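You operate a simulated robot arm through the tools that you are given. There is no shell and no other tool. Be economical: measure what you need, move in short steps, check, and stop when the job is done.

You are at the controls of a simulated robot arm. One attempt, no reset.

TASK
Press the red cap home on the yellow cable stub.
Fine: clamp slider at GRIP before pressing, back at FREE after. Leave the other caps and the blue stub.

Only the result counts: the job must be done as asked and must still hold three seconds after the hand-in. Knocking over, shifting, dropping, spilling or breaking anything else fails it. A push-on lid holds only when it is set on centred and level and pressed home; a screw cap is set on level and turned clockwise until tight.

THE ROBOT
A 6-joint arm with a two-finger parallel gripper, fixed in place. Base frame: the origin is at the foot of the arm, x ahead of it, y to its left, z up. Readings come in mm, rad, newtons and seconds.
With the tool pointing down near the work surface it reaches from about 260 to 680 mm from the base axis. Its first joint turns from -1.152 to 1.152 rad. Payload 2.9 kg.
The TCP is the grasp point between the finger pads, 30 mm short of the fingertips. In the tool frame z runs along the fingers and y along their closing line. The gripper opens to 110 mm. The fingers are 20 mm wide and 10 mm thick; the gripper's body (48 by 112 mm) begins 55 mm behind the TCP.
Orientation is told as [roll, pitch, yaw] about the base's x, y, z axes, in that order, counted from this pose: with the fingers straight down and closing along the base's y, the tool's x points along the base's -x, its y along +y and its z along -z.

THE INTERFACE
- The arm moves only by the tool drive_tool. Its argument "motion" is text: rows parted by semicolons, each of 7 numbers parted by spaces: the shift along the base's x, y, z in mm, then the turn, a rotation vector about the base's x, y, z in degrees, then the gripper command, from -1 (shut) to 1 (fully open), values between in proportion. In form: dx dy dz ax ay az jaw; .... A call has 1 to 10 rows; each row is the pose to reach, as a shift and turn from the pose commanded when the call began. Rows are played at 5 a second. More than 50 mm and 0.15 rad between two rows, or a gripper value outside its range, and nothing of the call is played. A pose out of reach is approached as far as the arm can. The call stops where the force on the tool passes 60 N (or 10 N more than at its start, if that is more) or the arm is blocked; 0.2 s more then pass. Each finger travels about 108 mm/s and halts on what it meets, pressing with about 22 N; the grip force reading is that of the motor and also rises with nothing between the fingers. The clock runs only during rows and for 0.2 s after the last one: add rows that repeat a pose to give the fingers time. It gives the time, the measured TCP pose, the force on the tool (base axes), the opening and the grip force at its end, in the units of the frame above (readings bear some noise).
- Cameras (640 x 400 px; columns grow to the right, rows downward): "scene" is fixed at [64.1, 420.8, 1391.5]; the picture's right is [-0.87, -0.50, 0.00], its down [-0.25, 0.44, -0.86] and it looks along [0.43, -0.75, -0.50] (base axes); focal length 351 px, centre (320, 200). "wrist" rides on the gripper at [72, 17, -103] in the tool frame; the picture's right is [-0.23, 0.97, 0.00], its down [-0.76, -0.18, -0.62] and it looks along [-0.61, -0.14, 0.78] (tool axes); focal length 222 px, centre (320, 200). There is no depth. A picture from a camera that has moved, and an enlarged one, comes with that camera's place and axes in the base frame and with its lens.
- get_image(camera): a new picture of that camera. It takes no simulated time.
- enlarge(camera, box): a new picture of the part [left, top, right, bottom] of that camera's present view, enlarged. It takes no simulated time.
- close_job(): hands the job in; it is judged then, once.

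Go step by step. Nothing tells you positions but the pictures and the camera data: compare them with the known pose of the tool, close in by small moves and look again before you grip or let go. The budget is 120 turns and 64 pictures, counting those below and the enlarged ones. Unless the task says otherwise, let go and move clear before handing in, and close with one line.

The tools are called after "Call:" by a JSON object that holds its "method" and its "body". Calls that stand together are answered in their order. drive_tool: Moves the arm, as the interface text tells. Its arguments: {"type":"object","properties":{"motion":{"type":"string"}},"required":["motion"]} The other tools are called the same way: get_image (camera) takes a picture; enlarge (camera, box) takes an enlarged picture of a part of a camera's view; close_job () hands the job in.

At the start:

```text
time_s: 0.0
eef_pos: [335.0, -327.1, 1113.4]
ee_rot: [0.0, -0.002, -0.001]
contact_force: [-0.8, 0.9, -0.3]
gripper_width: 109.9
grip_force: 0.0
```

scene: 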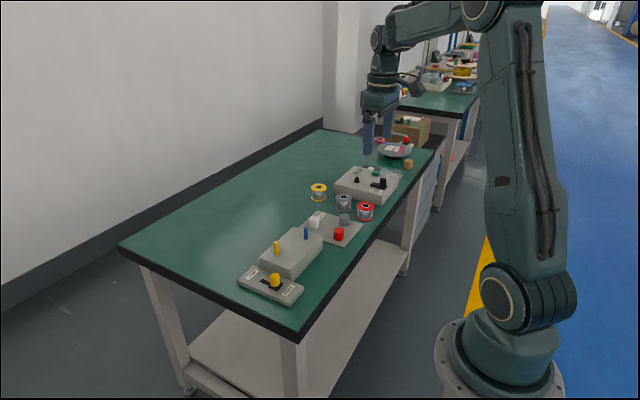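
wrist: 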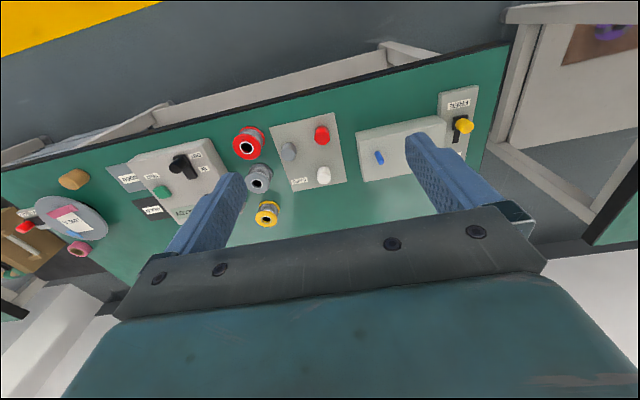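

I see a plate with red, grey and white caps, a block with yellow and blue stubs, and a slider block with a yellow knob. I'll look closer to measure them.

Call:
{"method": "enlarge", "body": {"camera": "scene", "box": [220, 170, 400, 310]}}

Call:
{"method": "enlarge", "body": {"camera": "wrist", "box": [220, 70, 500, 245]}}

Call:
{"method": "enlarge", "body": {"camera": "scene", "box": [225, 225, 325, 310]}}

```text
2.86 times, centred on (310, 240) of scene
camera zoom: at [64.1, 420.8, 1391.5], right [-0.87, -0.5, 0.0], down [-0.25, 0.44, -0.86], along [0.43, -0.75, -0.5], focal length 1004 px, centre (349, 86)
```

zoom: 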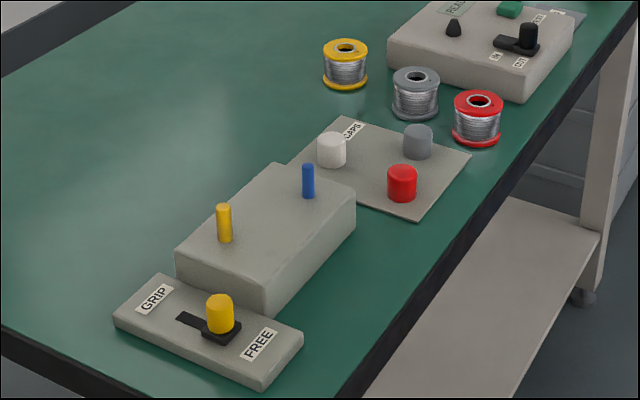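

```text
2.29 times, centred on (360, 158) of wrist
camera zoom: at [263.7, -311.1, 1217.8], right [0.23, 0.97, 0.0], down [0.76, -0.18, 0.62], along [0.61, -0.14, -0.78], focal length 508 px, centre (229, 297)
```

zoom: 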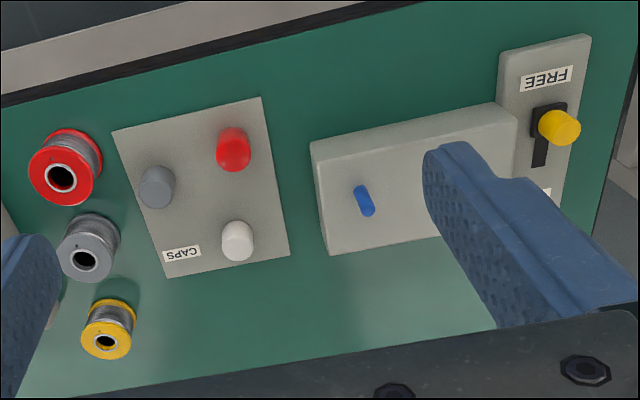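

```text
4.71 times, centred on (275, 268) of scene
camera zoom: at [64.1, 420.8, 1391.5], right [-0.87, -0.5, 0.0], down [-0.25, 0.44, -0.86], along [0.43, -0.75, -0.5], focal length 1653 px, centre (532, -118)
```

zoom: 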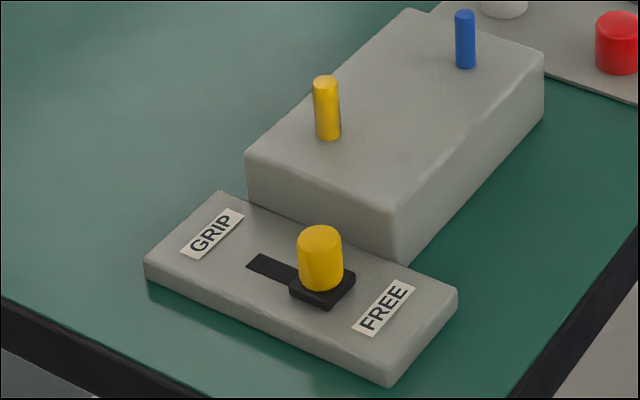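

The red cap is at about (444,-348), the yellow stub top at (525,-151,847), and the slider knob at (476,-80,813) with its slot running along +x to GRIP. I'll close the jaws and move above the knob's FREE side.

Call:
{"method": "drive_tool", "body": {"motion": "10 35 -22 0 0 0 -1; 21 70 -45 0 0 0 -1; 32 105 -68 0 0 0 -1; 43 140 -91 0 0 0 -1; 54 175 -114 0 0 0 -1; 65 210 -137 0 0 0 -1; 75 228 -160 0 0 0 -1; 83 246 -180 0 0 0 -1; 83 246 -200 0 0 0 -1; 83 246 -200 0 0 0 -1"}}

Call:
{"method": "get_image", "body": {"camera": "wrist"}}

Call:
{"method": "enlarge", "body": {"camera": "scene", "box": [220, 170, 380, 310]}}

```text
time_s: 2.2
eef_pos: [420.3, -81.6, 914.9]
ee_rot: [0.0, 0.001, 0.001]
contact_force: [-0.4, 0.5, 0.5]
gripper_width: 0.1
grip_force: 22.1
```

```text
58 pictures are left
camera wrist: at [347.4, -65.5, 1018.0], right [0.23, 0.97, 0.0], down [0.76, -0.18, 0.62], along [0.61, -0.14, -0.78], focal length 222 px, centre (320, 200)
```

wrist: 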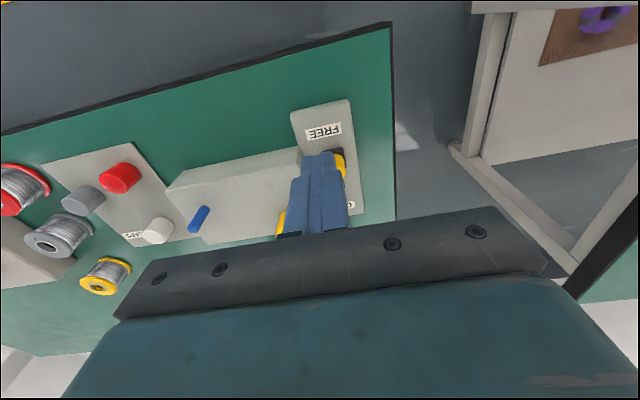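

```text
2.86 times, centred on (300, 240) of scene
camera zoom: at [64.1, 420.8, 1391.5], right [-0.87, -0.5, 0.0], down [-0.25, 0.44, -0.86], along [0.43, -0.75, -0.5], focal length 1004 px, centre (377, 86)
```

zoom: 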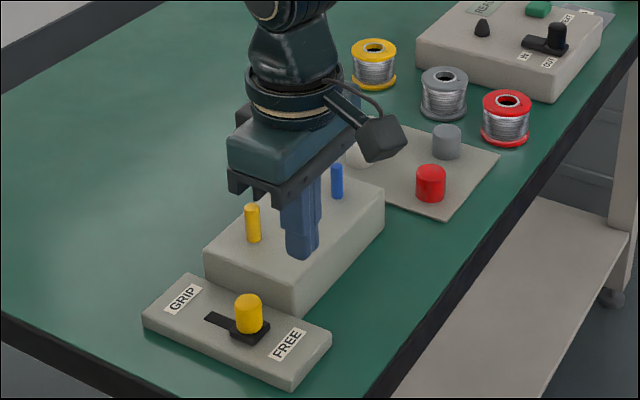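

Knob and closed fingers are lined up in y (about -81). I'll lower to pushing height and check.

Call:
{"method": "drive_tool", "body": {"motion": "0 0 -40 0 0 0 -1; 0 0 -70 0 0 0 -1; 0 0 -88 0 0 0 -1; 0 0 -88 0 0 0 -1"}}

Call:
{"method": "enlarge", "body": {"camera": "scene", "box": [225, 215, 345, 310]}}

Call:
{"method": "enlarge", "body": {"camera": "wrist", "box": [200, 60, 440, 250]}}

```text
time_s: 3.2
eef_pos: [418.8, -84.5, 825.6]
ee_rot: [0.001, 0.001, -0.002]
contact_force: [-0.3, 0.5, -0.7]
gripper_width: 0.1
grip_force: 21.9
```

```text
4.21 times, centred on (285, 262) of scene
camera zoom: at [64.1, 420.8, 1391.5], right [-0.87, -0.5, 0.0], down [-0.25, 0.44, -0.86], along [0.43, -0.75, -0.5], focal length 1479 px, centre (467, -63)
```

zoom: 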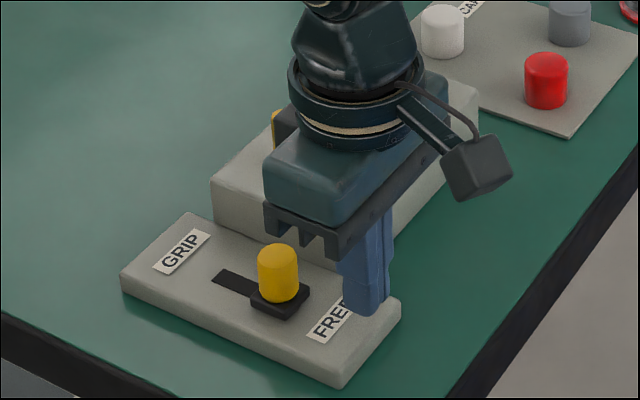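

```text
2.11 times, centred on (320, 155) of wrist
camera zoom: at [346.7, -67.9, 929.1], right [0.23, 0.97, 0.0], down [0.76, -0.18, 0.62], along [0.61, -0.14, -0.78], focal length 468 px, centre (320, 295)
```

zoom: 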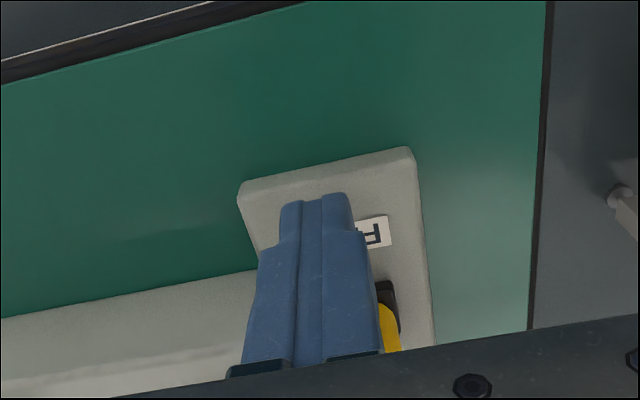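

The fingers sit a few mm low in y, so I'll shift +4 and push the knob towards GRIP in steps.

Call:
{"method": "drive_tool", "body": {"motion": "10 4 0 0 0 0 -1; 22 4 0 0 0 0 -1; 30 4 0 0 0 0 -1; 36 4 0 0 0 0 -1; 42 4 0 0 0 0 -1; 48 4 0 0 0 0 -1; 54 4 0 0 0 0 -1; 54 4 0 0 0 0 -1"}}

Call:
{"method": "enlarge", "body": {"camera": "scene", "box": [225, 215, 345, 310]}}

```text
time_s: 5.0
eef_pos: [474.1, -78.8, 825.0]
ee_rot: [-0.001, 0.001, 0.0]
contact_force: [-0.7, 0.2, 0.8]
gripper_width: 0.2
grip_force: 21.7
```

```text
4.21 times, centred on (285, 262) of scene
camera zoom: at [64.1, 420.8, 1391.5], right [-0.87, -0.5, 0.0], down [-0.25, 0.44, -0.86], along [0.43, -0.75, -0.5], focal length 1479 px, centre (467, -63)
```

zoom: 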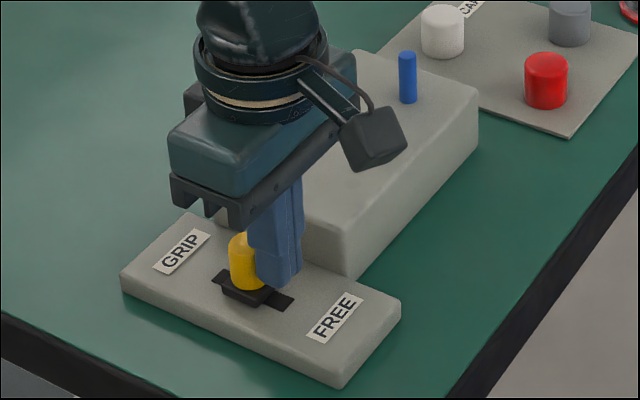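

The knob is moving towards GRIP. I'll continue in small steps until it stops.

Call:
{"method": "drive_tool", "body": {"motion": "3 0 0 0 0 0 -1; 6 0 0 0 0 0 -1; 9 0 0 0 0 0 -1; 12 0 0 0 0 0 -1; 12 0 0 0 0 0 -1"}}

Call:
{"method": "enlarge", "body": {"camera": "scene", "box": [225, 215, 345, 310]}}

```text
time_s: 6.2
eef_pos: [483.8, -78.1, 826.6]
ee_rot: [-0.001, -0.002, 0.0]
contact_force: [-1.2, 1.0, 0.0]
gripper_width: 0.0
grip_force: 22.0
```

```text
4.21 times, centred on (285, 262) of scene
camera zoom: at [64.1, 420.8, 1391.5], right [-0.87, -0.5, 0.0], down [-0.25, 0.44, -0.86], along [0.43, -0.75, -0.5], focal length 1479 px, centre (467, -63)
```

zoom: 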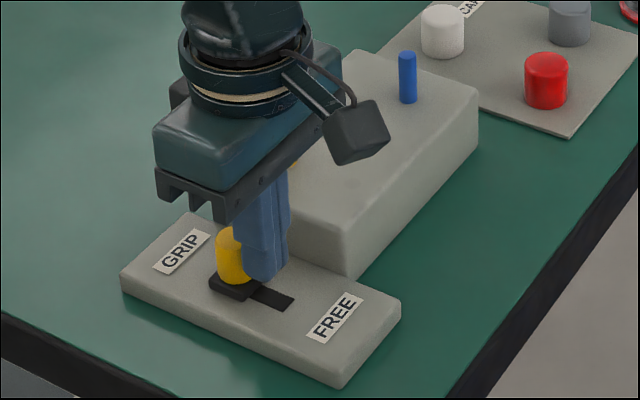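

The slide now covers the GRIP end of the slot. I'll push a few mm more to find the end stop.

Call:
{"method": "drive_tool", "body": {"motion": "2 0 0 0 0 0 -1; 4 0 0 0 0 0 -1; 6 0 0 0 0 0 -1; 6 0 0 0 0 0 -1"}}

Call:
{"method": "enlarge", "body": {"camera": "scene", "box": [225, 215, 345, 310]}}

```text
time_s: 7.2
eef_pos: [490.4, -77.8, 826.1]
ee_rot: [-0.001, 0.002, 0.0]
contact_force: [-0.9, 0.1, 0.2]
gripper_width: 0.0
grip_force: 21.8
```

```text
4.21 times, centred on (285, 262) of scene
camera zoom: at [64.1, 420.8, 1391.5], right [-0.87, -0.5, 0.0], down [-0.25, 0.44, -0.86], along [0.43, -0.75, -0.5], focal length 1479 px, centre (467, -63)
```

zoom: 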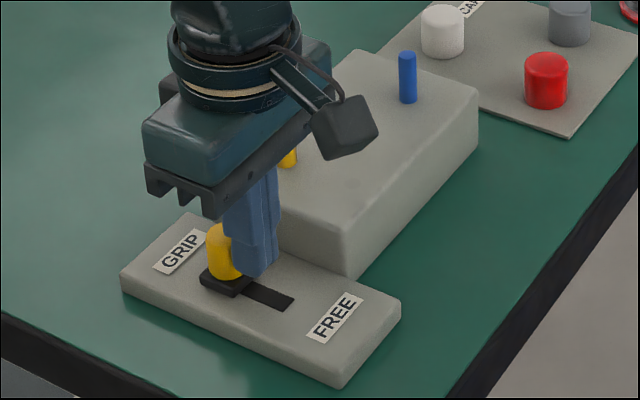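

The slide is still moving; I'll continue to the stop.

Call:
{"method": "drive_tool", "body": {"motion": "2 0 0 0 0 0 -1; 4 0 0 0 0 0 -1; 6 0 0 0 0 0 -1; 6 0 0 0 0 0 -1"}}

Call:
{"method": "enlarge", "body": {"camera": "scene", "box": [225, 215, 345, 310]}}

```text
time_s: 8.2
eef_pos: [494.6, -78.9, 827.6]
ee_rot: [0.0, 0.006, -0.001]
contact_force: [-19.9, 0.0, 8.5]
gripper_width: 0.2
grip_force: 22.2
```

```text
4.21 times, centred on (285, 262) of scene
camera zoom: at [63.5, 420.8, 1391.5], right [-0.87, -0.5, 0.0], down [-0.25, 0.44, -0.87], along [0.43, -0.75, -0.5], focal length 1479 px, centre (467, -63)
```

zoom: 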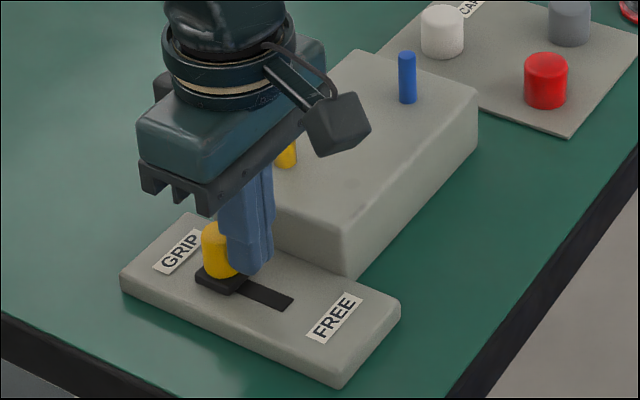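

The slider hit its stop at GRIP (20 N). I'll back off, rise, and travel to above the red cap with the jaws at 55 mm.

Call:
{"method": "drive_tool", "body": {"motion": "-12 0 0 0 0 0 -1; -20 0 20 0 0 0 -1; -24 0 65 0 0 0 -1; -26 -10 110 0 0 0 0; -30 -55 120 0 0 0 0; -35 -100 120 0 0 0 0; -40 -145 120 0 0 0 0; -45 -190 120 0 0 0 0; -50 -235 110 0 0 0 0; -52 -270 100 0 0 0 0"}}

Call:
{"method": "enlarge", "body": {"camera": "scene", "box": [220, 170, 400, 310]}}

Call:
{"method": "get_image", "body": {"camera": "wrist"}}

```text
time_s: 10.4
eef_pos: [444.2, -348.3, 924.6]
ee_rot: [0.001, 0.0, 0.0]
contact_force: [0.2, 0.1, -0.2]
gripper_width: 55.2
grip_force: 0.1
```

```text
2.86 times, centred on (310, 240) of scene
camera zoom: at [64.1, 420.8, 1391.5], right [-0.87, -0.5, 0.0], down [-0.25, 0.44, -0.86], along [0.43, -0.75, -0.5], focal length 1004 px, centre (349, 86)
```

zoom: 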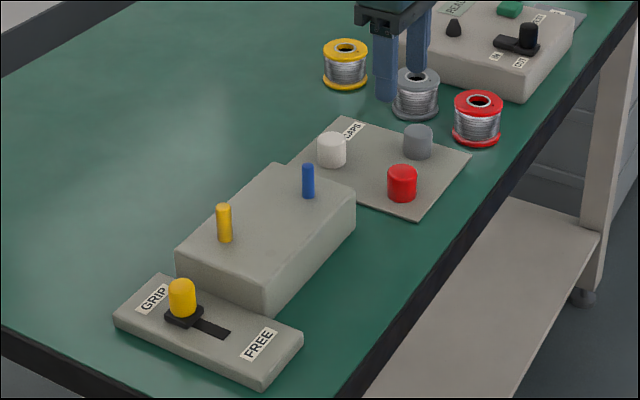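

```text
49 pictures are left
camera wrist: at [372.6, -331.9, 1028.3], right [0.23, 0.97, 0.0], down [0.76, -0.18, 0.62], along [0.61, -0.14, -0.78], focal length 222 px, centre (320, 200)
```

wrist: 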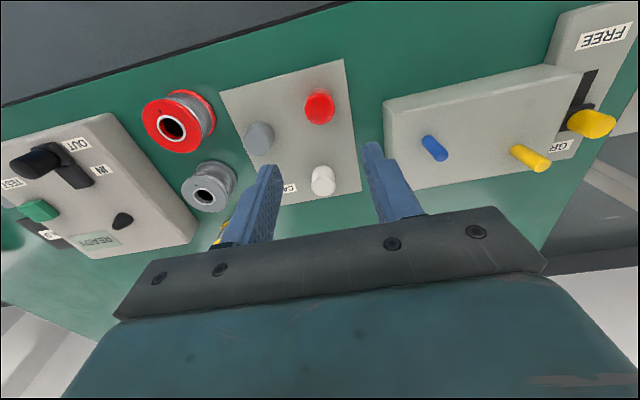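

The slider is at GRIP. I'll enlarge this wrist view to triangulate the red cap and yellow stub.

Call:
{"method": "enlarge", "body": {"camera": "wrist", "box": [260, 70, 380, 145]}}

Call:
{"method": "enlarge", "body": {"camera": "wrist", "box": [400, 110, 560, 210]}}

Call:
{"method": "enlarge", "body": {"camera": "scene", "box": [265, 210, 361, 270]}}

```text
5.33 times, centred on (320, 108) of wrist
camera zoom: at [372.6, -331.9, 1028.3], right [0.23, 0.97, 0.0], down [0.76, -0.18, 0.62], along [0.61, -0.14, -0.78], focal length 1185 px, centre (320, 693)
```

zoom: 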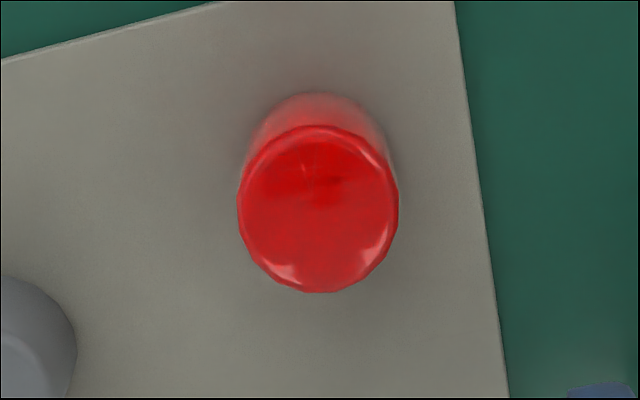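

```text
4.00 times, centred on (480, 160) of wrist
camera zoom: at [372.6, -331.9, 1028.3], right [0.23, 0.97, 0.0], down [0.76, -0.18, 0.62], along [0.61, -0.14, -0.78], focal length 888 px, centre (-320, 360)
```

zoom: 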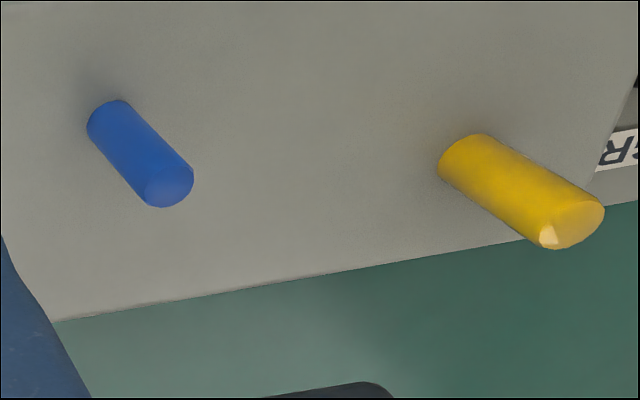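

```text
6.67 times, centred on (313, 240) of scene
camera zoom: at [64.1, 420.8, 1391.5], right [-0.87, -0.5, 0.0], down [-0.25, 0.44, -0.86], along [0.43, -0.75, -0.5], focal length 2341 px, centre (367, -67)
```

zoom: 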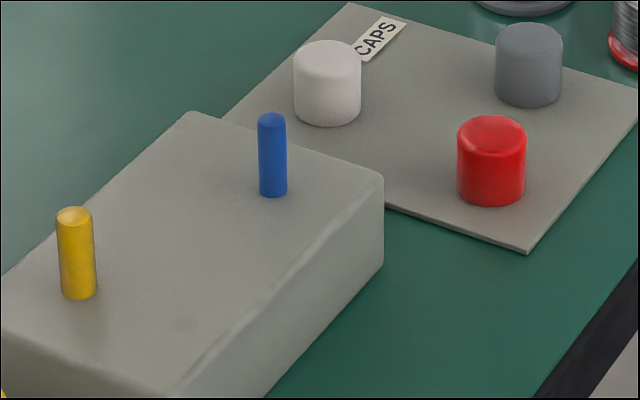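

The cap top is about (442.5,-348,794), 30 mm wide and 26 mm tall. The stub top is about 83 mm in x and 195 mm in y from it, at z 846. I'll descend around the cap and check before closing.

Call:
{"method": "drive_tool", "body": {"motion": "-1 0 -35 0 0 0 0; -1 0 -75 0 0 0 0; -1 0 -105 0 0 0 0; -1 0 -119 0 0 0 0; -1 0 -119 0 0 0 0"}}

Call:
{"method": "enlarge", "body": {"camera": "scene", "box": [285, 190, 381, 250]}}

Call:
{"method": "get_image", "body": {"camera": "wrist"}}

```text
time_s: 11.6
eef_pos: [441.8, -345.1, 806.9]
ee_rot: [0.001, 0.0, 0.001]
contact_force: [0.1, 1.0, -0.7]
gripper_width: 55.1
grip_force: 0.2
```

```text
6.67 times, centred on (333, 220) of scene
camera zoom: at [64.1, 420.8, 1391.5], right [-0.87, -0.5, 0.0], down [-0.25, 0.44, -0.86], along [0.43, -0.75, -0.5], focal length 2341 px, centre (233, 67)
```

zoom: 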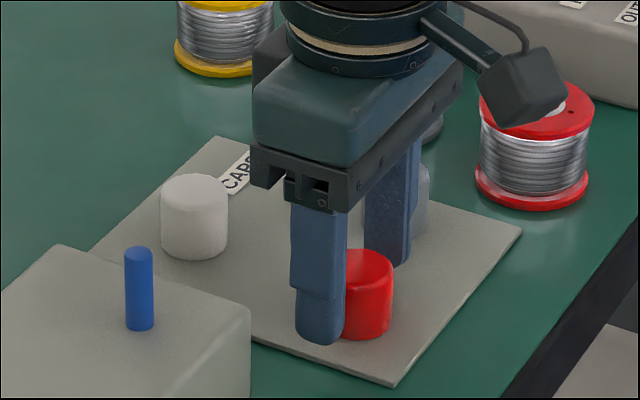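

```text
44 pictures are left
camera wrist: at [369.0, -329.3, 909.6], right [0.23, 0.97, 0.0], down [0.76, -0.18, 0.62], along [0.61, -0.14, -0.78], focal length 222 px, centre (320, 200)
```

wrist: 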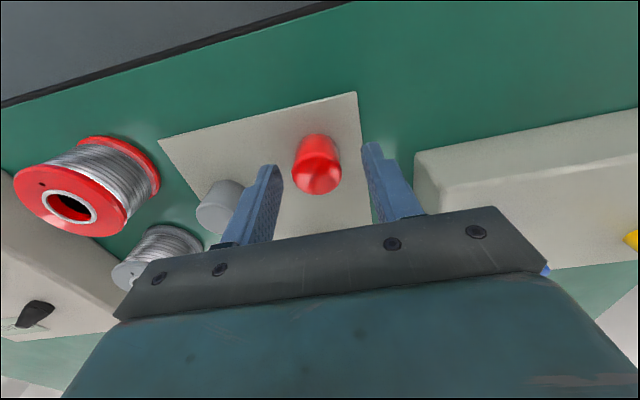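

The fingers straddle the cap in y. I'll check the x centring with a closer look.

Call:
{"method": "enlarge", "body": {"camera": "wrist", "box": [240, 110, 400, 210]}}

```text
4.00 times, centred on (320, 160) of wrist
camera zoom: at [369.0, -329.3, 909.6], right [0.23, 0.97, 0.0], down [0.76, -0.18, 0.62], along [0.61, -0.14, -0.78], focal length 888 px, centre (320, 360)
```

zoom: 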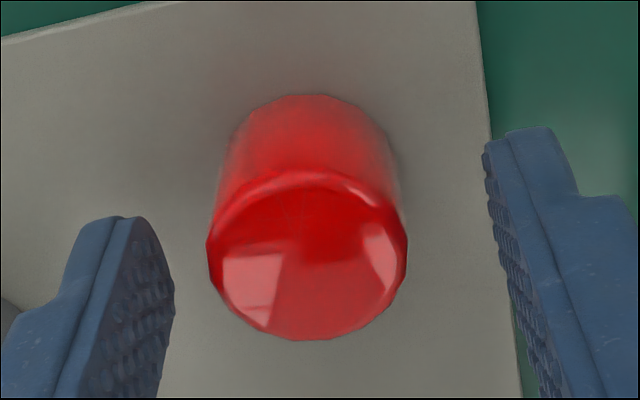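

The cap sits a few mm towards -x of the finger centre. I'll shift -4 mm and close.

Call:
{"method": "drive_tool", "body": {"motion": "-4 -1 0 0 0 0 0; -4 -1 0 0 0 0 -0.3; -4 -1 0 0 0 0 -0.6; -4 -1 0 0 0 0 -1; -4 -1 0 0 0 0 -1"}}

Call:
{"method": "enlarge", "body": {"camera": "wrist", "box": [240, 110, 400, 210]}}

Call:
{"method": "enlarge", "body": {"camera": "scene", "box": [285, 190, 381, 250]}}

```text
time_s: 12.8
eef_pos: [438.3, -347.6, 806.1]
ee_rot: [-0.001, 0.001, 0.0]
contact_force: [0.5, 0.1, 0.6]
gripper_width: 30.5
grip_force: 21.5
```

```text
4.00 times, centred on (320, 160) of wrist
camera zoom: at [366.6, -330.4, 910.6], right [0.23, 0.97, 0.0], down [0.76, -0.18, 0.62], along [0.61, -0.14, -0.78], focal length 888 px, centre (320, 360)
```

zoom: 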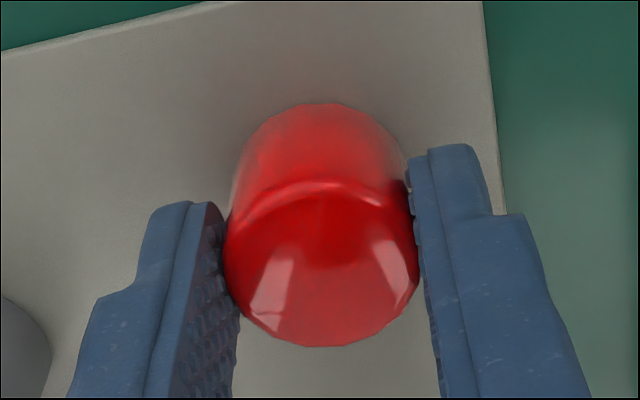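

```text
6.67 times, centred on (333, 220) of scene
camera zoom: at [64.1, 420.8, 1391.5], right [-0.87, -0.5, 0.0], down [-0.25, 0.44, -0.86], along [0.43, -0.75, -0.5], focal length 2341 px, centre (233, 67)
```

zoom: 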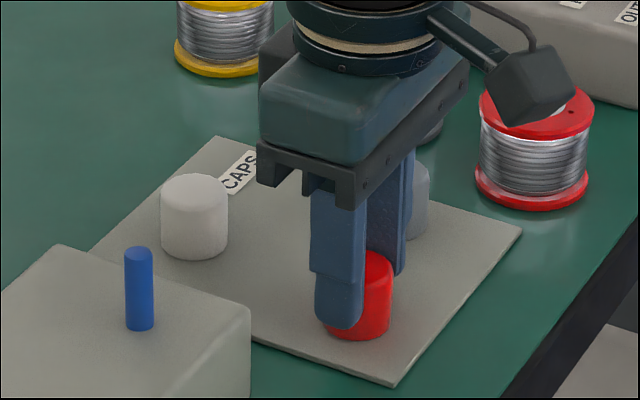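

The cap is gripped and centred. I'll lift straight up and carry it above the yellow stub.

Call:
{"method": "drive_tool", "body": {"motion": "0 0 20 0 0 0 -1; 0 0 60 0 0 0 -1; 0 0 100 0 0 0 -1; 0 0 124 0 0 0 -1; 18 40 124 0 0 0 -1; 36 80 124 0 0 0 -1; 54 120 124 0 0 0 -1; 70 160 124 0 0 0 -1; 82 195 124 0 0 0 -1; 82 195 124 0 0 0 -1"}}

Call:
{"method": "enlarge", "body": {"camera": "scene", "box": [225, 190, 345, 265]}}

Call:
{"method": "enlarge", "body": {"camera": "wrist", "box": [240, 110, 400, 210]}}

```text
time_s: 15.0
eef_pos: [520.9, -153.4, 932.9]
ee_rot: [0.0, 0.0, -0.001]
contact_force: [0.3, 0.1, -0.1]
gripper_width: 0.1
grip_force: 22.2
```

```text
5.33 times, centred on (285, 228) of scene
camera zoom: at [64.1, 420.8, 1391.5], right [-0.87, -0.5, 0.0], down [-0.25, 0.44, -0.86], along [0.43, -0.75, -0.5], focal length 1873 px, centre (507, 53)
```

zoom: 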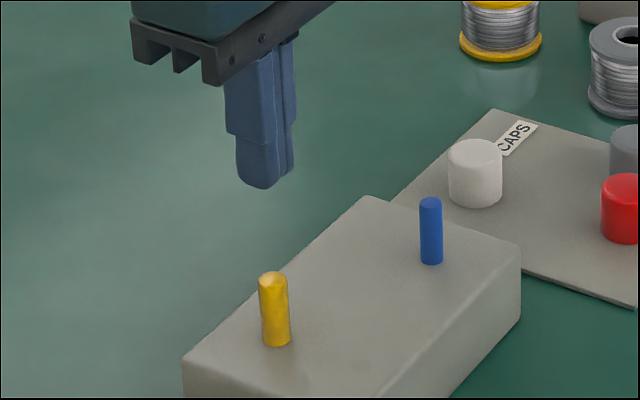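

```text
4.00 times, centred on (320, 160) of wrist
camera zoom: at [449.8, -136.4, 1036.5], right [0.23, 0.97, 0.0], down [0.76, -0.18, 0.62], along [0.61, -0.14, -0.78], focal length 888 px, centre (320, 360)
```

zoom: 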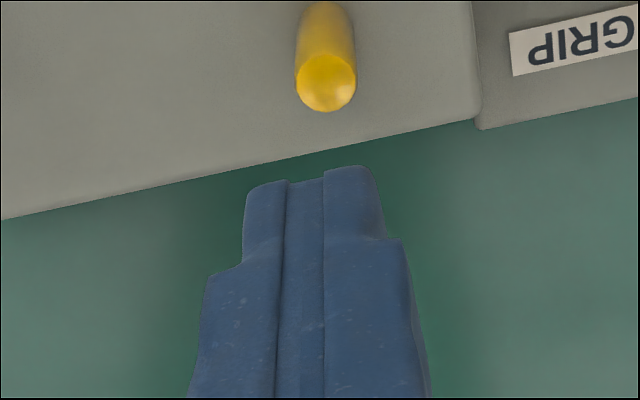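

The cap slipped out of the grip and stayed on the plate. The wrist view puts the stub at about (522,-152). I'll look at the cap now.

Call:
{"method": "enlarge", "body": {"camera": "scene", "box": [285, 190, 381, 250]}}

```text
6.67 times, centred on (333, 220) of scene
camera zoom: at [64.1, 420.8, 1391.5], right [-0.87, -0.5, 0.0], down [-0.25, 0.44, -0.86], along [0.43, -0.75, -0.5], focal length 2341 px, centre (233, 67)
```

zoom: 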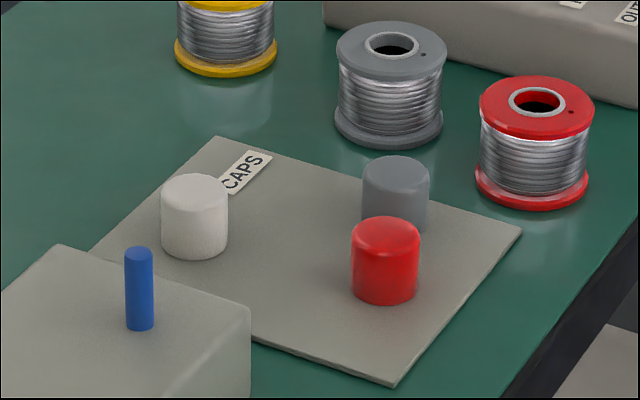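

The cap is upright but has moved to about (446,-380), clear of the grey one. I'll go above it with a narrower opening (40 mm) to spare the grey cap and measure again.

Call:
{"method": "drive_tool", "body": {"motion": "-12 -35 0 0 0 0 -1; -25 -75 0 0 0 0 -1; -40 -115 0 0 0 0 -1; -54 -155 0 0 0 0 -0.6; -66 -195 0 0 0 0 -0.27; -77 -226 0 0 0 0 -0.27; -77 -226 0 0 0 0 -0.27"}}

Call:
{"method": "enlarge", "body": {"camera": "wrist", "box": [240, 70, 400, 170]}}

```text
time_s: 16.6
eef_pos: [445.6, -382.8, 932.1]
ee_rot: [0.0, 0.0, 0.001]
contact_force: [-0.2, 0.7, -0.3]
gripper_width: 40.3
grip_force: 0.0
```

```text
4.00 times, centred on (320, 120) of wrist
camera zoom: at [372.4, -365.5, 1036.3], right [0.23, 0.97, 0.0], down [0.76, -0.18, 0.62], along [0.61, -0.14, -0.78], focal length 888 px, centre (320, 520)
```

zoom: 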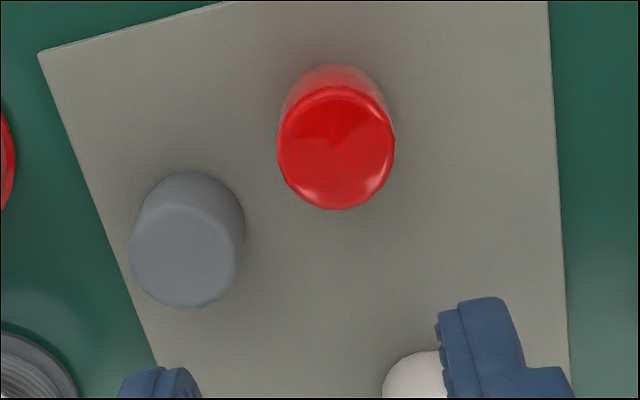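

The wrist view puts the cap about 5 mm in -x and +5 mm in y from the TCP. I'll correct, come down to just above the cap and look again.

Call:
{"method": "drive_tool", "body": {"motion": "-3 2 -30 0 0 0 -0.27; -5 4 -65 0 0 0 -0.27; -5 4 -92 0 0 0 -0.27; -5 4 -92 0 0 0 -0.27; -5 4 -92 0 0 0 -0.27"}}

Call:
{"method": "enlarge", "body": {"camera": "wrist", "box": [240, 100, 400, 200]}}

Call:
{"method": "enlarge", "body": {"camera": "scene", "box": [285, 190, 381, 250]}}

```text
time_s: 17.8
eef_pos: [441.5, -374.5, 838.9]
ee_rot: [0.0, 0.0, 0.0]
contact_force: [0.1, -0.5, -0.3]
gripper_width: 40.4
grip_force: 0.0
```

```text
4.00 times, centred on (320, 150) of wrist
camera zoom: at [369.4, -358.4, 943.1], right [0.23, 0.97, 0.0], down [0.76, -0.18, 0.62], along [0.61, -0.14, -0.78], focal length 888 px, centre (320, 400)
```

zoom: 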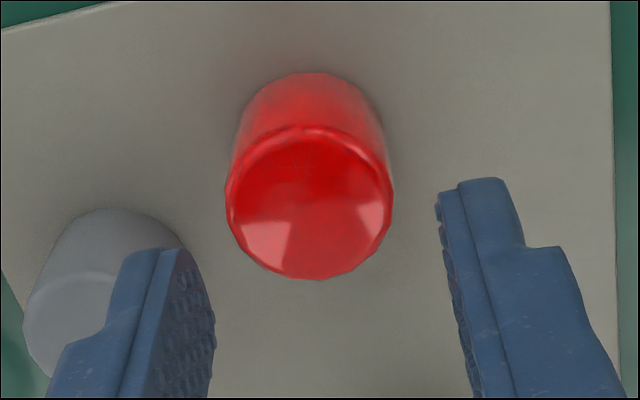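

```text
6.67 times, centred on (333, 220) of scene
camera zoom: at [64.1, 420.8, 1391.5], right [-0.87, -0.5, 0.0], down [-0.25, 0.44, -0.86], along [0.43, -0.75, -0.5], focal length 2341 px, centre (233, 67)
```

zoom: 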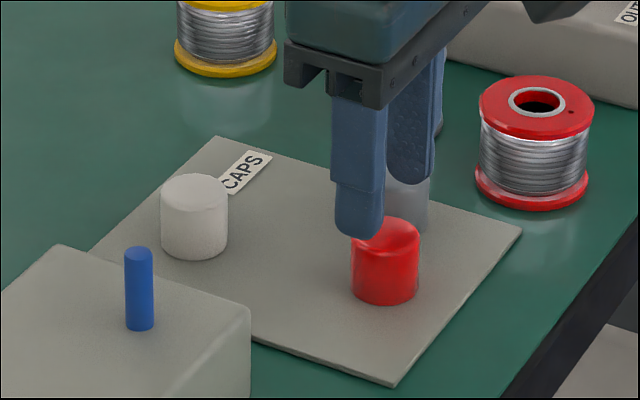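

The cap is within 2 mm of centre. I'll make a small correction and go down deeper this time, with the tips just above the plate.

Call:
{"method": "drive_tool", "body": {"motion": "-1 -1.5 0 0 0 0 -0.27; -1 -1.5 -15 0 0 0 -0.27; -1 -1.5 -27 0 0 0 -0.27; -1 -1.5 -34 0 0 0 -0.27; -1 -1.5 -37 0 0 0 -0.27; -1 -1.5 -37 0 0 0 -0.27"}}

Call:
{"method": "enlarge", "body": {"camera": "wrist", "box": [220, 100, 400, 212]}}

Call:
{"method": "enlarge", "body": {"camera": "scene", "box": [310, 200, 374, 240]}}

```text
time_s: 19.2
eef_pos: [440.6, -376.7, 801.6]
ee_rot: [0.0, -0.001, 0.001]
contact_force: [0.6, -0.9, -0.1]
gripper_width: 40.4
grip_force: 0.1
```

```text
3.56 times, centred on (310, 156) of wrist
camera zoom: at [368.4, -360.1, 905.7], right [0.23, 0.97, 0.0], down [0.76, -0.18, 0.62], along [0.61, -0.14, -0.78], focal length 790 px, centre (356, 356)
```

zoom: 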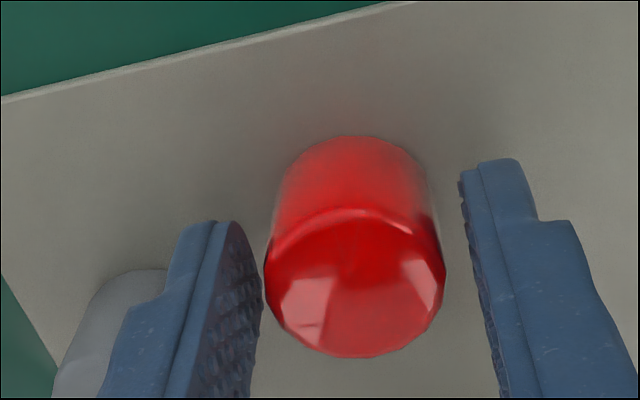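

```text
10.00 times, centred on (342, 220) of scene
camera zoom: at [64.1, 420.8, 1391.5], right [-0.87, -0.5, 0.0], down [-0.25, 0.44, -0.86], along [0.43, -0.75, -0.5], focal length 3512 px, centre (100, 0)
```

zoom: 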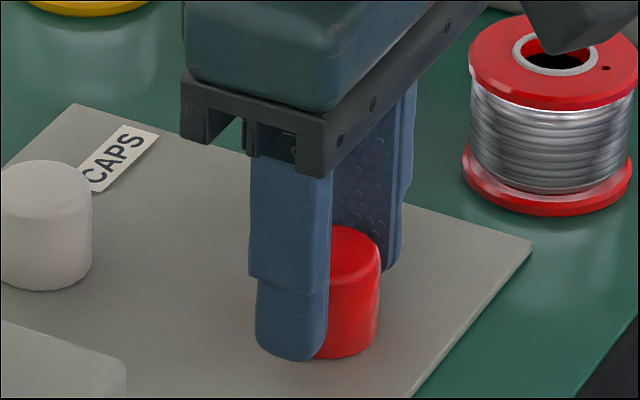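

It's aligned and deeper. I'll close, let the grip settle, then lift slowly a little to check.

Call:
{"method": "drive_tool", "body": {"motion": "0 0 0 0 0 0 -1; 0 0 0 0 0 0 -1; 0 0 0 0 0 0 -1; 0 0 0 0 0 0 -1; 0 0 2 0 0 0 -1; 0 0 4 0 0 0 -1; 0 0 7 0 0 0 -1; 0 0 10 0 0 0 -1; 0 0 10 0 0 0 -1"}}

Call:
{"method": "enlarge", "body": {"camera": "scene", "box": [310, 200, 374, 240]}}

Call:
{"method": "enlarge", "body": {"camera": "wrist", "box": [220, 100, 400, 212]}}

```text
time_s: 21.2
eef_pos: [440.0, -377.4, 811.8]
ee_rot: [0.001, 0.001, -0.001]
contact_force: [-0.1, -0.7, -1.6]
gripper_width: 30.6
grip_force: 22.1
```

```text
10.00 times, centred on (342, 220) of scene
camera zoom: at [64.1, 420.8, 1391.5], right [-0.87, -0.5, 0.0], down [-0.25, 0.44, -0.86], along [0.43, -0.75, -0.5], focal length 3512 px, centre (100, 0)
```

zoom: 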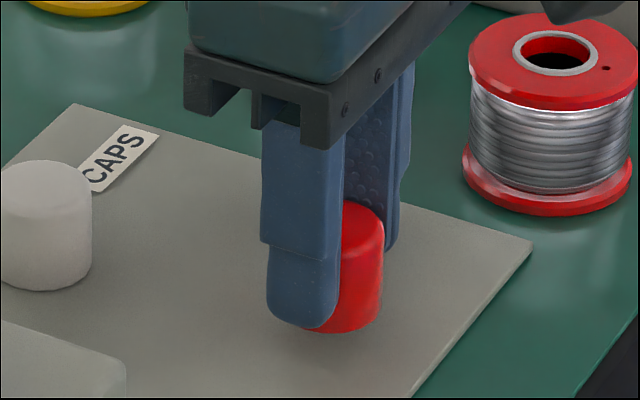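

```text
3.56 times, centred on (310, 156) of wrist
camera zoom: at [367.6, -360.6, 915.0], right [0.23, 0.97, 0.0], down [0.76, -0.18, 0.62], along [0.61, -0.14, -0.78], focal length 790 px, centre (356, 356)
```

zoom: 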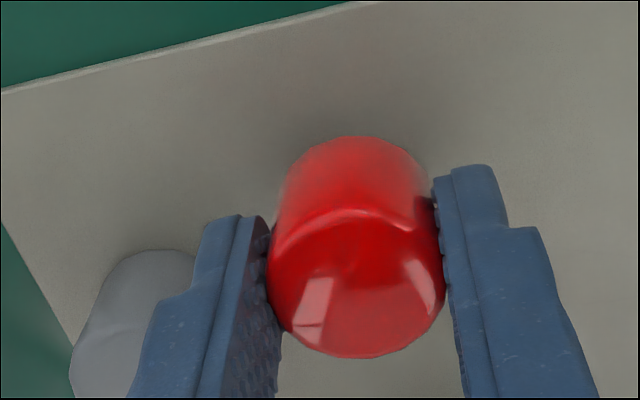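

The cap is held firmly now. I'll lift it further, gently.

Call:
{"method": "drive_tool", "body": {"motion": "0 0 8 0 0 0 -1; 0 0 18 0 0 0 -1; 0 0 30 0 0 0 -1; 0 0 42 0 0 0 -1; 0 0 54 0 0 0 -1; 0 0 66 0 0 0 -1; 0 0 78 0 0 0 -1; 0 0 90 0 0 0 -1; 0 0 100 0 0 0 -1; 0 0 105 0 0 0 -1"}}

Call:
{"method": "drive_tool", "body": {"motion": "4 10 0 0 0 0 -1; 11 28 0 0 0 0 -1; 20 50 0 0 0 0 -1; 29 73 0 0 0 0 -1; 38 96 0 0 0 0 -1; 47 119 0 0 0 0 -1; 55 140 0 0 0 0 -1; 62 158 0 0 0 0 -1; 66 168 0 0 0 0 -1; 67 171 0 0 0 0 -1"}}

Call:
{"method": "drive_tool", "body": {"motion": "4 10 0 0 0 0 -1; 10 26 0 0 0 0 -1; 15 40 0 0 0 0 -1; 19 50 0 0 0 0 -1; 20.5 53.6 0 0 0 0 -1; 20.5 53.6 0 0 0 0 -1"}}

Call:
{"method": "enlarge", "body": {"camera": "scene", "box": [235, 185, 331, 245]}}

Call:
{"method": "enlarge", "body": {"camera": "wrist", "box": [240, 90, 400, 190]}}

```text
time_s: 23.4
eef_pos: [438.1, -378.4, 917.1]
ee_rot: [0.001, 0.001, -0.001]
contact_force: [-0.3, -0.6, -0.5]
gripper_width: 30.6
grip_force: 21.5
```

```text
time_s: 25.6
eef_pos: [506.6, -206.1, 917.0]
ee_rot: [0.0, -0.001, 0.0]
contact_force: [-0.2, 0.7, -0.5]
gripper_width: 30.7
grip_force: 22.4
```

```text
time_s: 27.0
eef_pos: [526.0, -151.7, 917.0]
ee_rot: [0.0, -0.001, 0.002]
contact_force: [0.3, 0.1, -0.2]
gripper_width: 30.8
grip_force: 22.4
```

```text
6.67 times, centred on (283, 215) of scene
camera zoom: at [64.1, 420.8, 1391.5], right [-0.87, -0.5, 0.0], down [-0.25, 0.44, -0.86], along [0.43, -0.75, -0.5], focal length 2341 px, centre (567, 100)
```

zoom: 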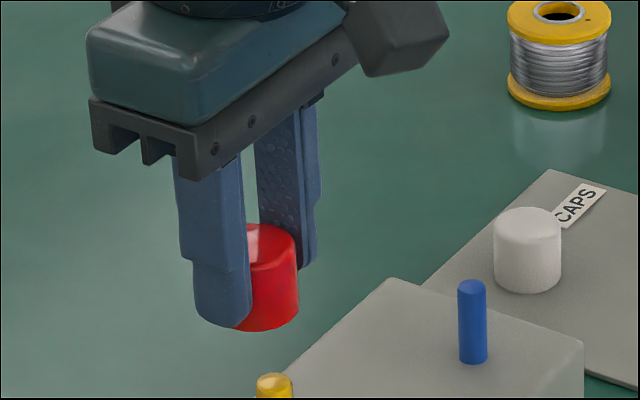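

```text
4.00 times, centred on (320, 140) of wrist
camera zoom: at [453.8, -135.1, 1020.0], right [0.23, 0.97, 0.0], down [0.76, -0.18, 0.62], along [0.61, -0.14, -0.78], focal length 888 px, centre (320, 440)
```

zoom: 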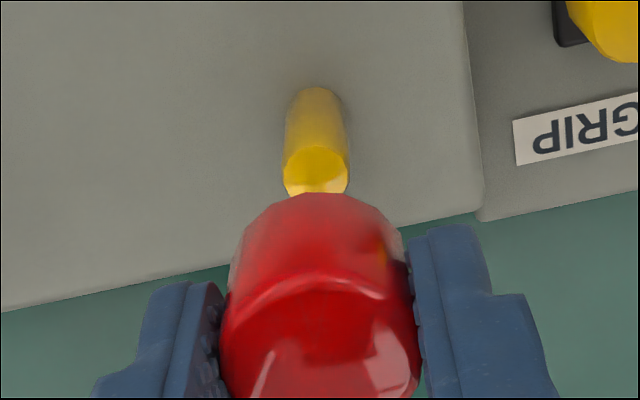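

The cap is within about 1 mm of the stub axis. I'll lower until it is just above the stub and compare in both views.

Call:
{"method": "drive_tool", "body": {"motion": "-1 0 -8 0 0 0 -1; -1 0 -16 0 0 0 -1; -1 0 -24 0 0 0 -1; -1 0 -29 0 0 0 -1; -1 0 -29 0 0 0 -1"}}

Call:
{"method": "enlarge", "body": {"camera": "scene", "box": [245, 205, 309, 245]}}

Call:
{"method": "enlarge", "body": {"camera": "wrist", "box": [240, 90, 400, 190]}}

```text
time_s: 28.2
eef_pos: [525.5, -152.0, 887.9]
ee_rot: [0.002, -0.001, -0.001]
contact_force: [-0.9, -0.5, 0.9]
gripper_width: 30.5
grip_force: 22.2
```

```text
10.00 times, centred on (277, 225) of scene
camera zoom: at [64.1, 420.8, 1391.5], right [-0.87, -0.5, 0.0], down [-0.25, 0.44, -0.86], along [0.43, -0.75, -0.5], focal length 3512 px, centre (750, -50)
```

zoom: 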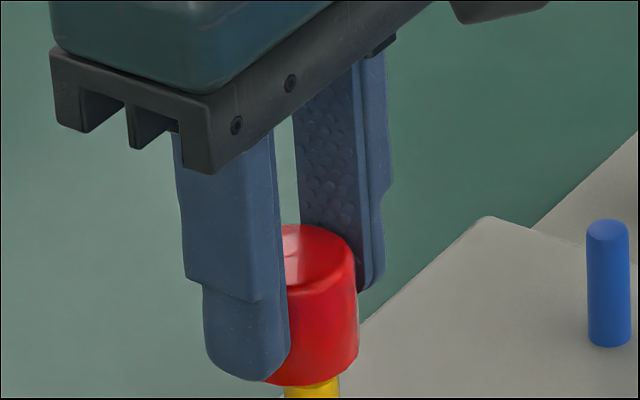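

```text
4.00 times, centred on (320, 140) of wrist
camera zoom: at [453.1, -135.9, 992.5], right [0.23, 0.97, 0.0], down [0.76, -0.18, 0.62], along [0.61, -0.14, -0.78], focal length 888 px, centre (320, 440)
```

zoom: 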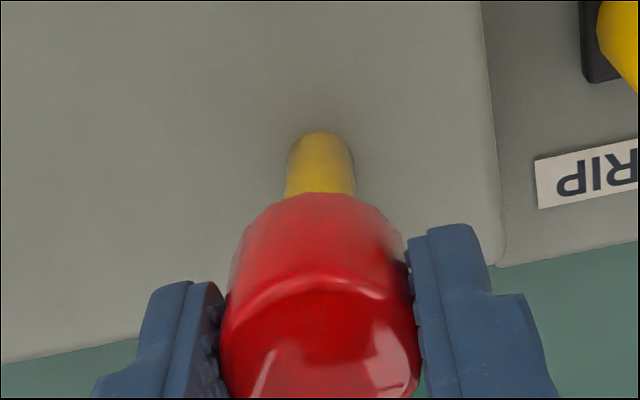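

Comparing both views, the cap is about 3 mm too far in +x. I'll correct and go down a few mm.

Call:
{"method": "drive_tool", "body": {"motion": "-1.5 0 0 0 0 0 -1; -3 0 0 0 0 0 -1; -3 0 -2 0 0 0 -1; -3 0 -4 0 0 0 -1; -3 0 -4 0 0 0 -1"}}

Call:
{"method": "enlarge", "body": {"camera": "scene", "box": [245, 210, 309, 250]}}

Call:
{"method": "enlarge", "body": {"camera": "wrist", "box": [260, 105, 380, 180]}}

```text
time_s: 29.4
eef_pos: [522.7, -152.7, 884.4]
ee_rot: [-0.001, 0.0, 0.002]
contact_force: [-0.4, -0.8, -0.9]
gripper_width: 30.8
grip_force: 22.0
```

```text
10.00 times, centred on (277, 230) of scene
camera zoom: at [64.1, 420.8, 1391.5], right [-0.87, -0.5, 0.0], down [-0.25, 0.44, -0.86], along [0.43, -0.75, -0.5], focal length 3512 px, centre (750, -100)
```

zoom: 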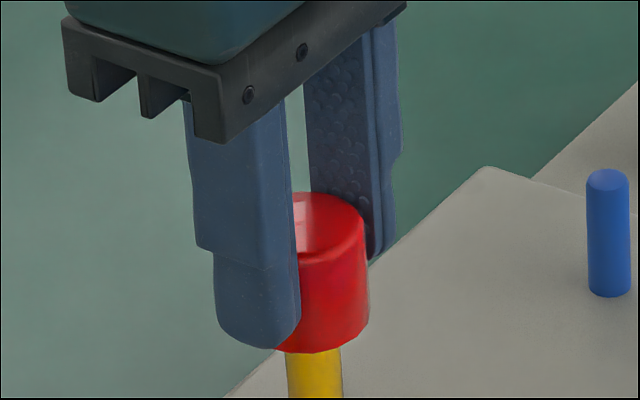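

```text
5.33 times, centred on (320, 142) of wrist
camera zoom: at [450.2, -136.0, 987.9], right [0.23, 0.97, 0.0], down [0.76, -0.18, 0.62], along [0.61, -0.14, -0.78], focal length 1185 px, centre (320, 507)
```

zoom: 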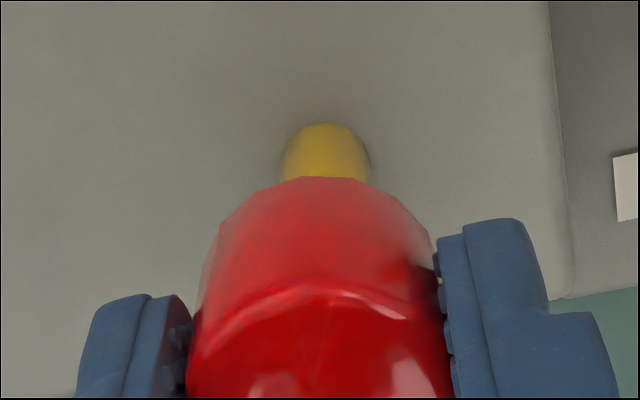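

Views agree within about 1 mm. I'll lower slowly onto the stub and watch the force.

Call:
{"method": "drive_tool", "body": {"motion": "0 0 -1.5 0 0 0 -1; 0 0 -3 0 0 0 -1; 0 0 -4.5 0 0 0 -1; 0 0 -6 0 0 0 -1; 0 0 -6 0 0 0 -1"}}

Call:
{"method": "enlarge", "body": {"camera": "scene", "box": [245, 210, 309, 250]}}

```text
time_s: 30.6
eef_pos: [522.7, -152.4, 877.3]
ee_rot: [0.0, 0.002, -0.002]
contact_force: [-0.9, -0.4, -0.3]
gripper_width: 30.7
grip_force: 22.3
```

```text
10.00 times, centred on (277, 230) of scene
camera zoom: at [64.1, 420.8, 1391.5], right [-0.87, -0.5, 0.0], down [-0.25, 0.44, -0.86], along [0.43, -0.75, -0.5], focal length 3512 px, centre (750, -100)
```

zoom: 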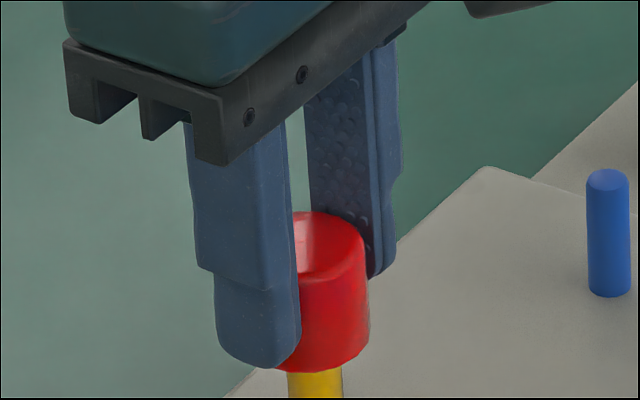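

No resistance yet; I'll continue.

Call:
{"method": "drive_tool", "body": {"motion": "0 0 -1.5 0 0 0 -1; 0 0 -3 0 0 0 -1; 0 0 -4.5 0 0 0 -1; 0 0 -6 0 0 0 -1; 0 0 -6 0 0 0 -1"}}

Call:
{"method": "enlarge", "body": {"camera": "scene", "box": [245, 210, 309, 250]}}

```text
time_s: 31.8
eef_pos: [523.2, -154.1, 872.7]
ee_rot: [0.0, 0.0, 0.0]
contact_force: [0.4, 0.4, -0.1]
gripper_width: 30.5
grip_force: 22.0
```

```text
10.00 times, centred on (277, 230) of scene
camera zoom: at [64.1, 420.8, 1391.5], right [-0.87, -0.5, 0.0], down [-0.25, 0.44, -0.86], along [0.43, -0.75, -0.5], focal length 3512 px, centre (750, -100)
```

zoom: 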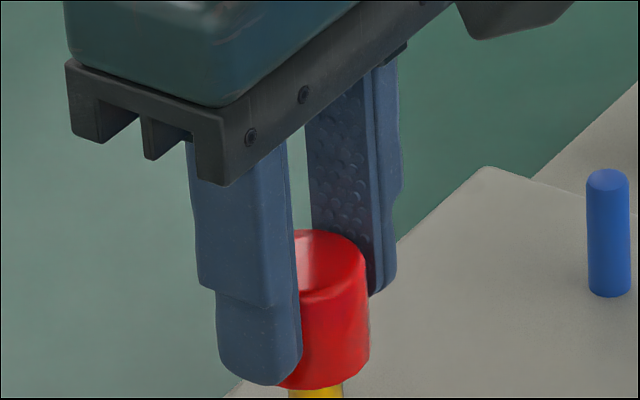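

Still free, so the cap appears to be passing over the stub top. I'll continue down.

Call:
{"method": "drive_tool", "body": {"motion": "0 0 -1.5 0 0 0 -1; 0 0 -3 0 0 0 -1; 0 0 -4.5 0 0 0 -1; 0 0 -6 0 0 0 -1; 0 0 -7.5 0 0 0 -1; 0 0 -9 0 0 0 -1; 0 0 -9 0 0 0 -1"}}

Call:
{"method": "enlarge", "body": {"camera": "scene", "box": [245, 215, 309, 255]}}

Call:
{"method": "enlarge", "body": {"camera": "wrist", "box": [260, 105, 380, 180]}}

```text
time_s: 33.4
eef_pos: [521.8, -152.7, 863.1]
ee_rot: [-0.001, -0.002, -0.001]
contact_force: [0.1, 0.4, 1.0]
gripper_width: 30.4
grip_force: 21.8
```

```text
10.00 times, centred on (277, 235) of scene
camera zoom: at [64.1, 420.8, 1391.5], right [-0.87, -0.5, 0.0], down [-0.25, 0.44, -0.86], along [0.43, -0.75, -0.5], focal length 3512 px, centre (750, -150)
```

zoom: 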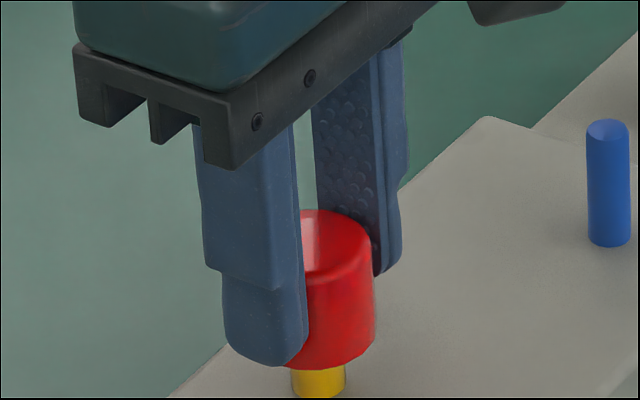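

```text
5.33 times, centred on (320, 142) of wrist
camera zoom: at [449.7, -136.2, 966.6], right [0.23, 0.97, 0.0], down [0.76, -0.18, 0.62], along [0.61, -0.14, -0.78], focal length 1185 px, centre (320, 507)
```

zoom: 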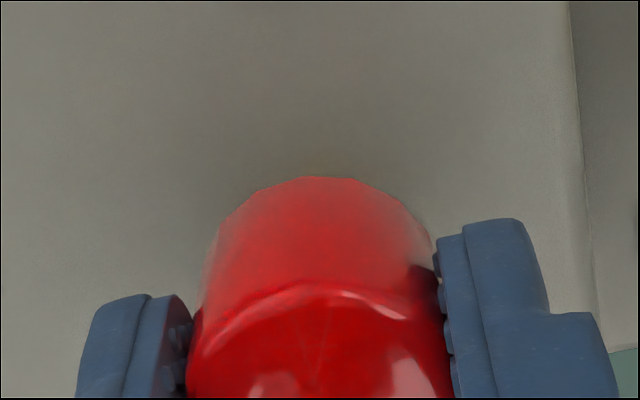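

The cap is on the stub and seats straight. I'll keep going down gently until resistance appears.

Call:
{"method": "drive_tool", "body": {"motion": "0 0 -1.5 0 0 0 -1; 0 0 -3 0 0 0 -1; 0 0 -4.5 0 0 0 -1; 0 0 -6 0 0 0 -1; 0 0 -7.5 0 0 0 -1; 0 0 -9 0 0 0 -1; 0 0 -9 0 0 0 -1"}}

Call:
{"method": "enlarge", "body": {"camera": "scene", "box": [245, 215, 309, 255]}}

```text
time_s: 35.0
eef_pos: [523.8, -155.5, 855.8]
ee_rot: [-0.001, -0.002, 0.0]
contact_force: [1.7, 0.9, 3.4]
gripper_width: 30.5
grip_force: 21.9
```

```text
10.00 times, centred on (277, 235) of scene
camera zoom: at [64.1, 420.8, 1391.5], right [-0.87, -0.5, 0.0], down [-0.25, 0.44, -0.86], along [0.43, -0.75, -0.5], focal length 3512 px, centre (750, -150)
```

zoom: 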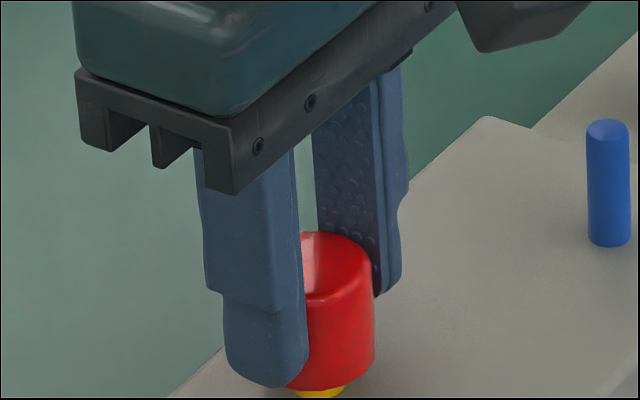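

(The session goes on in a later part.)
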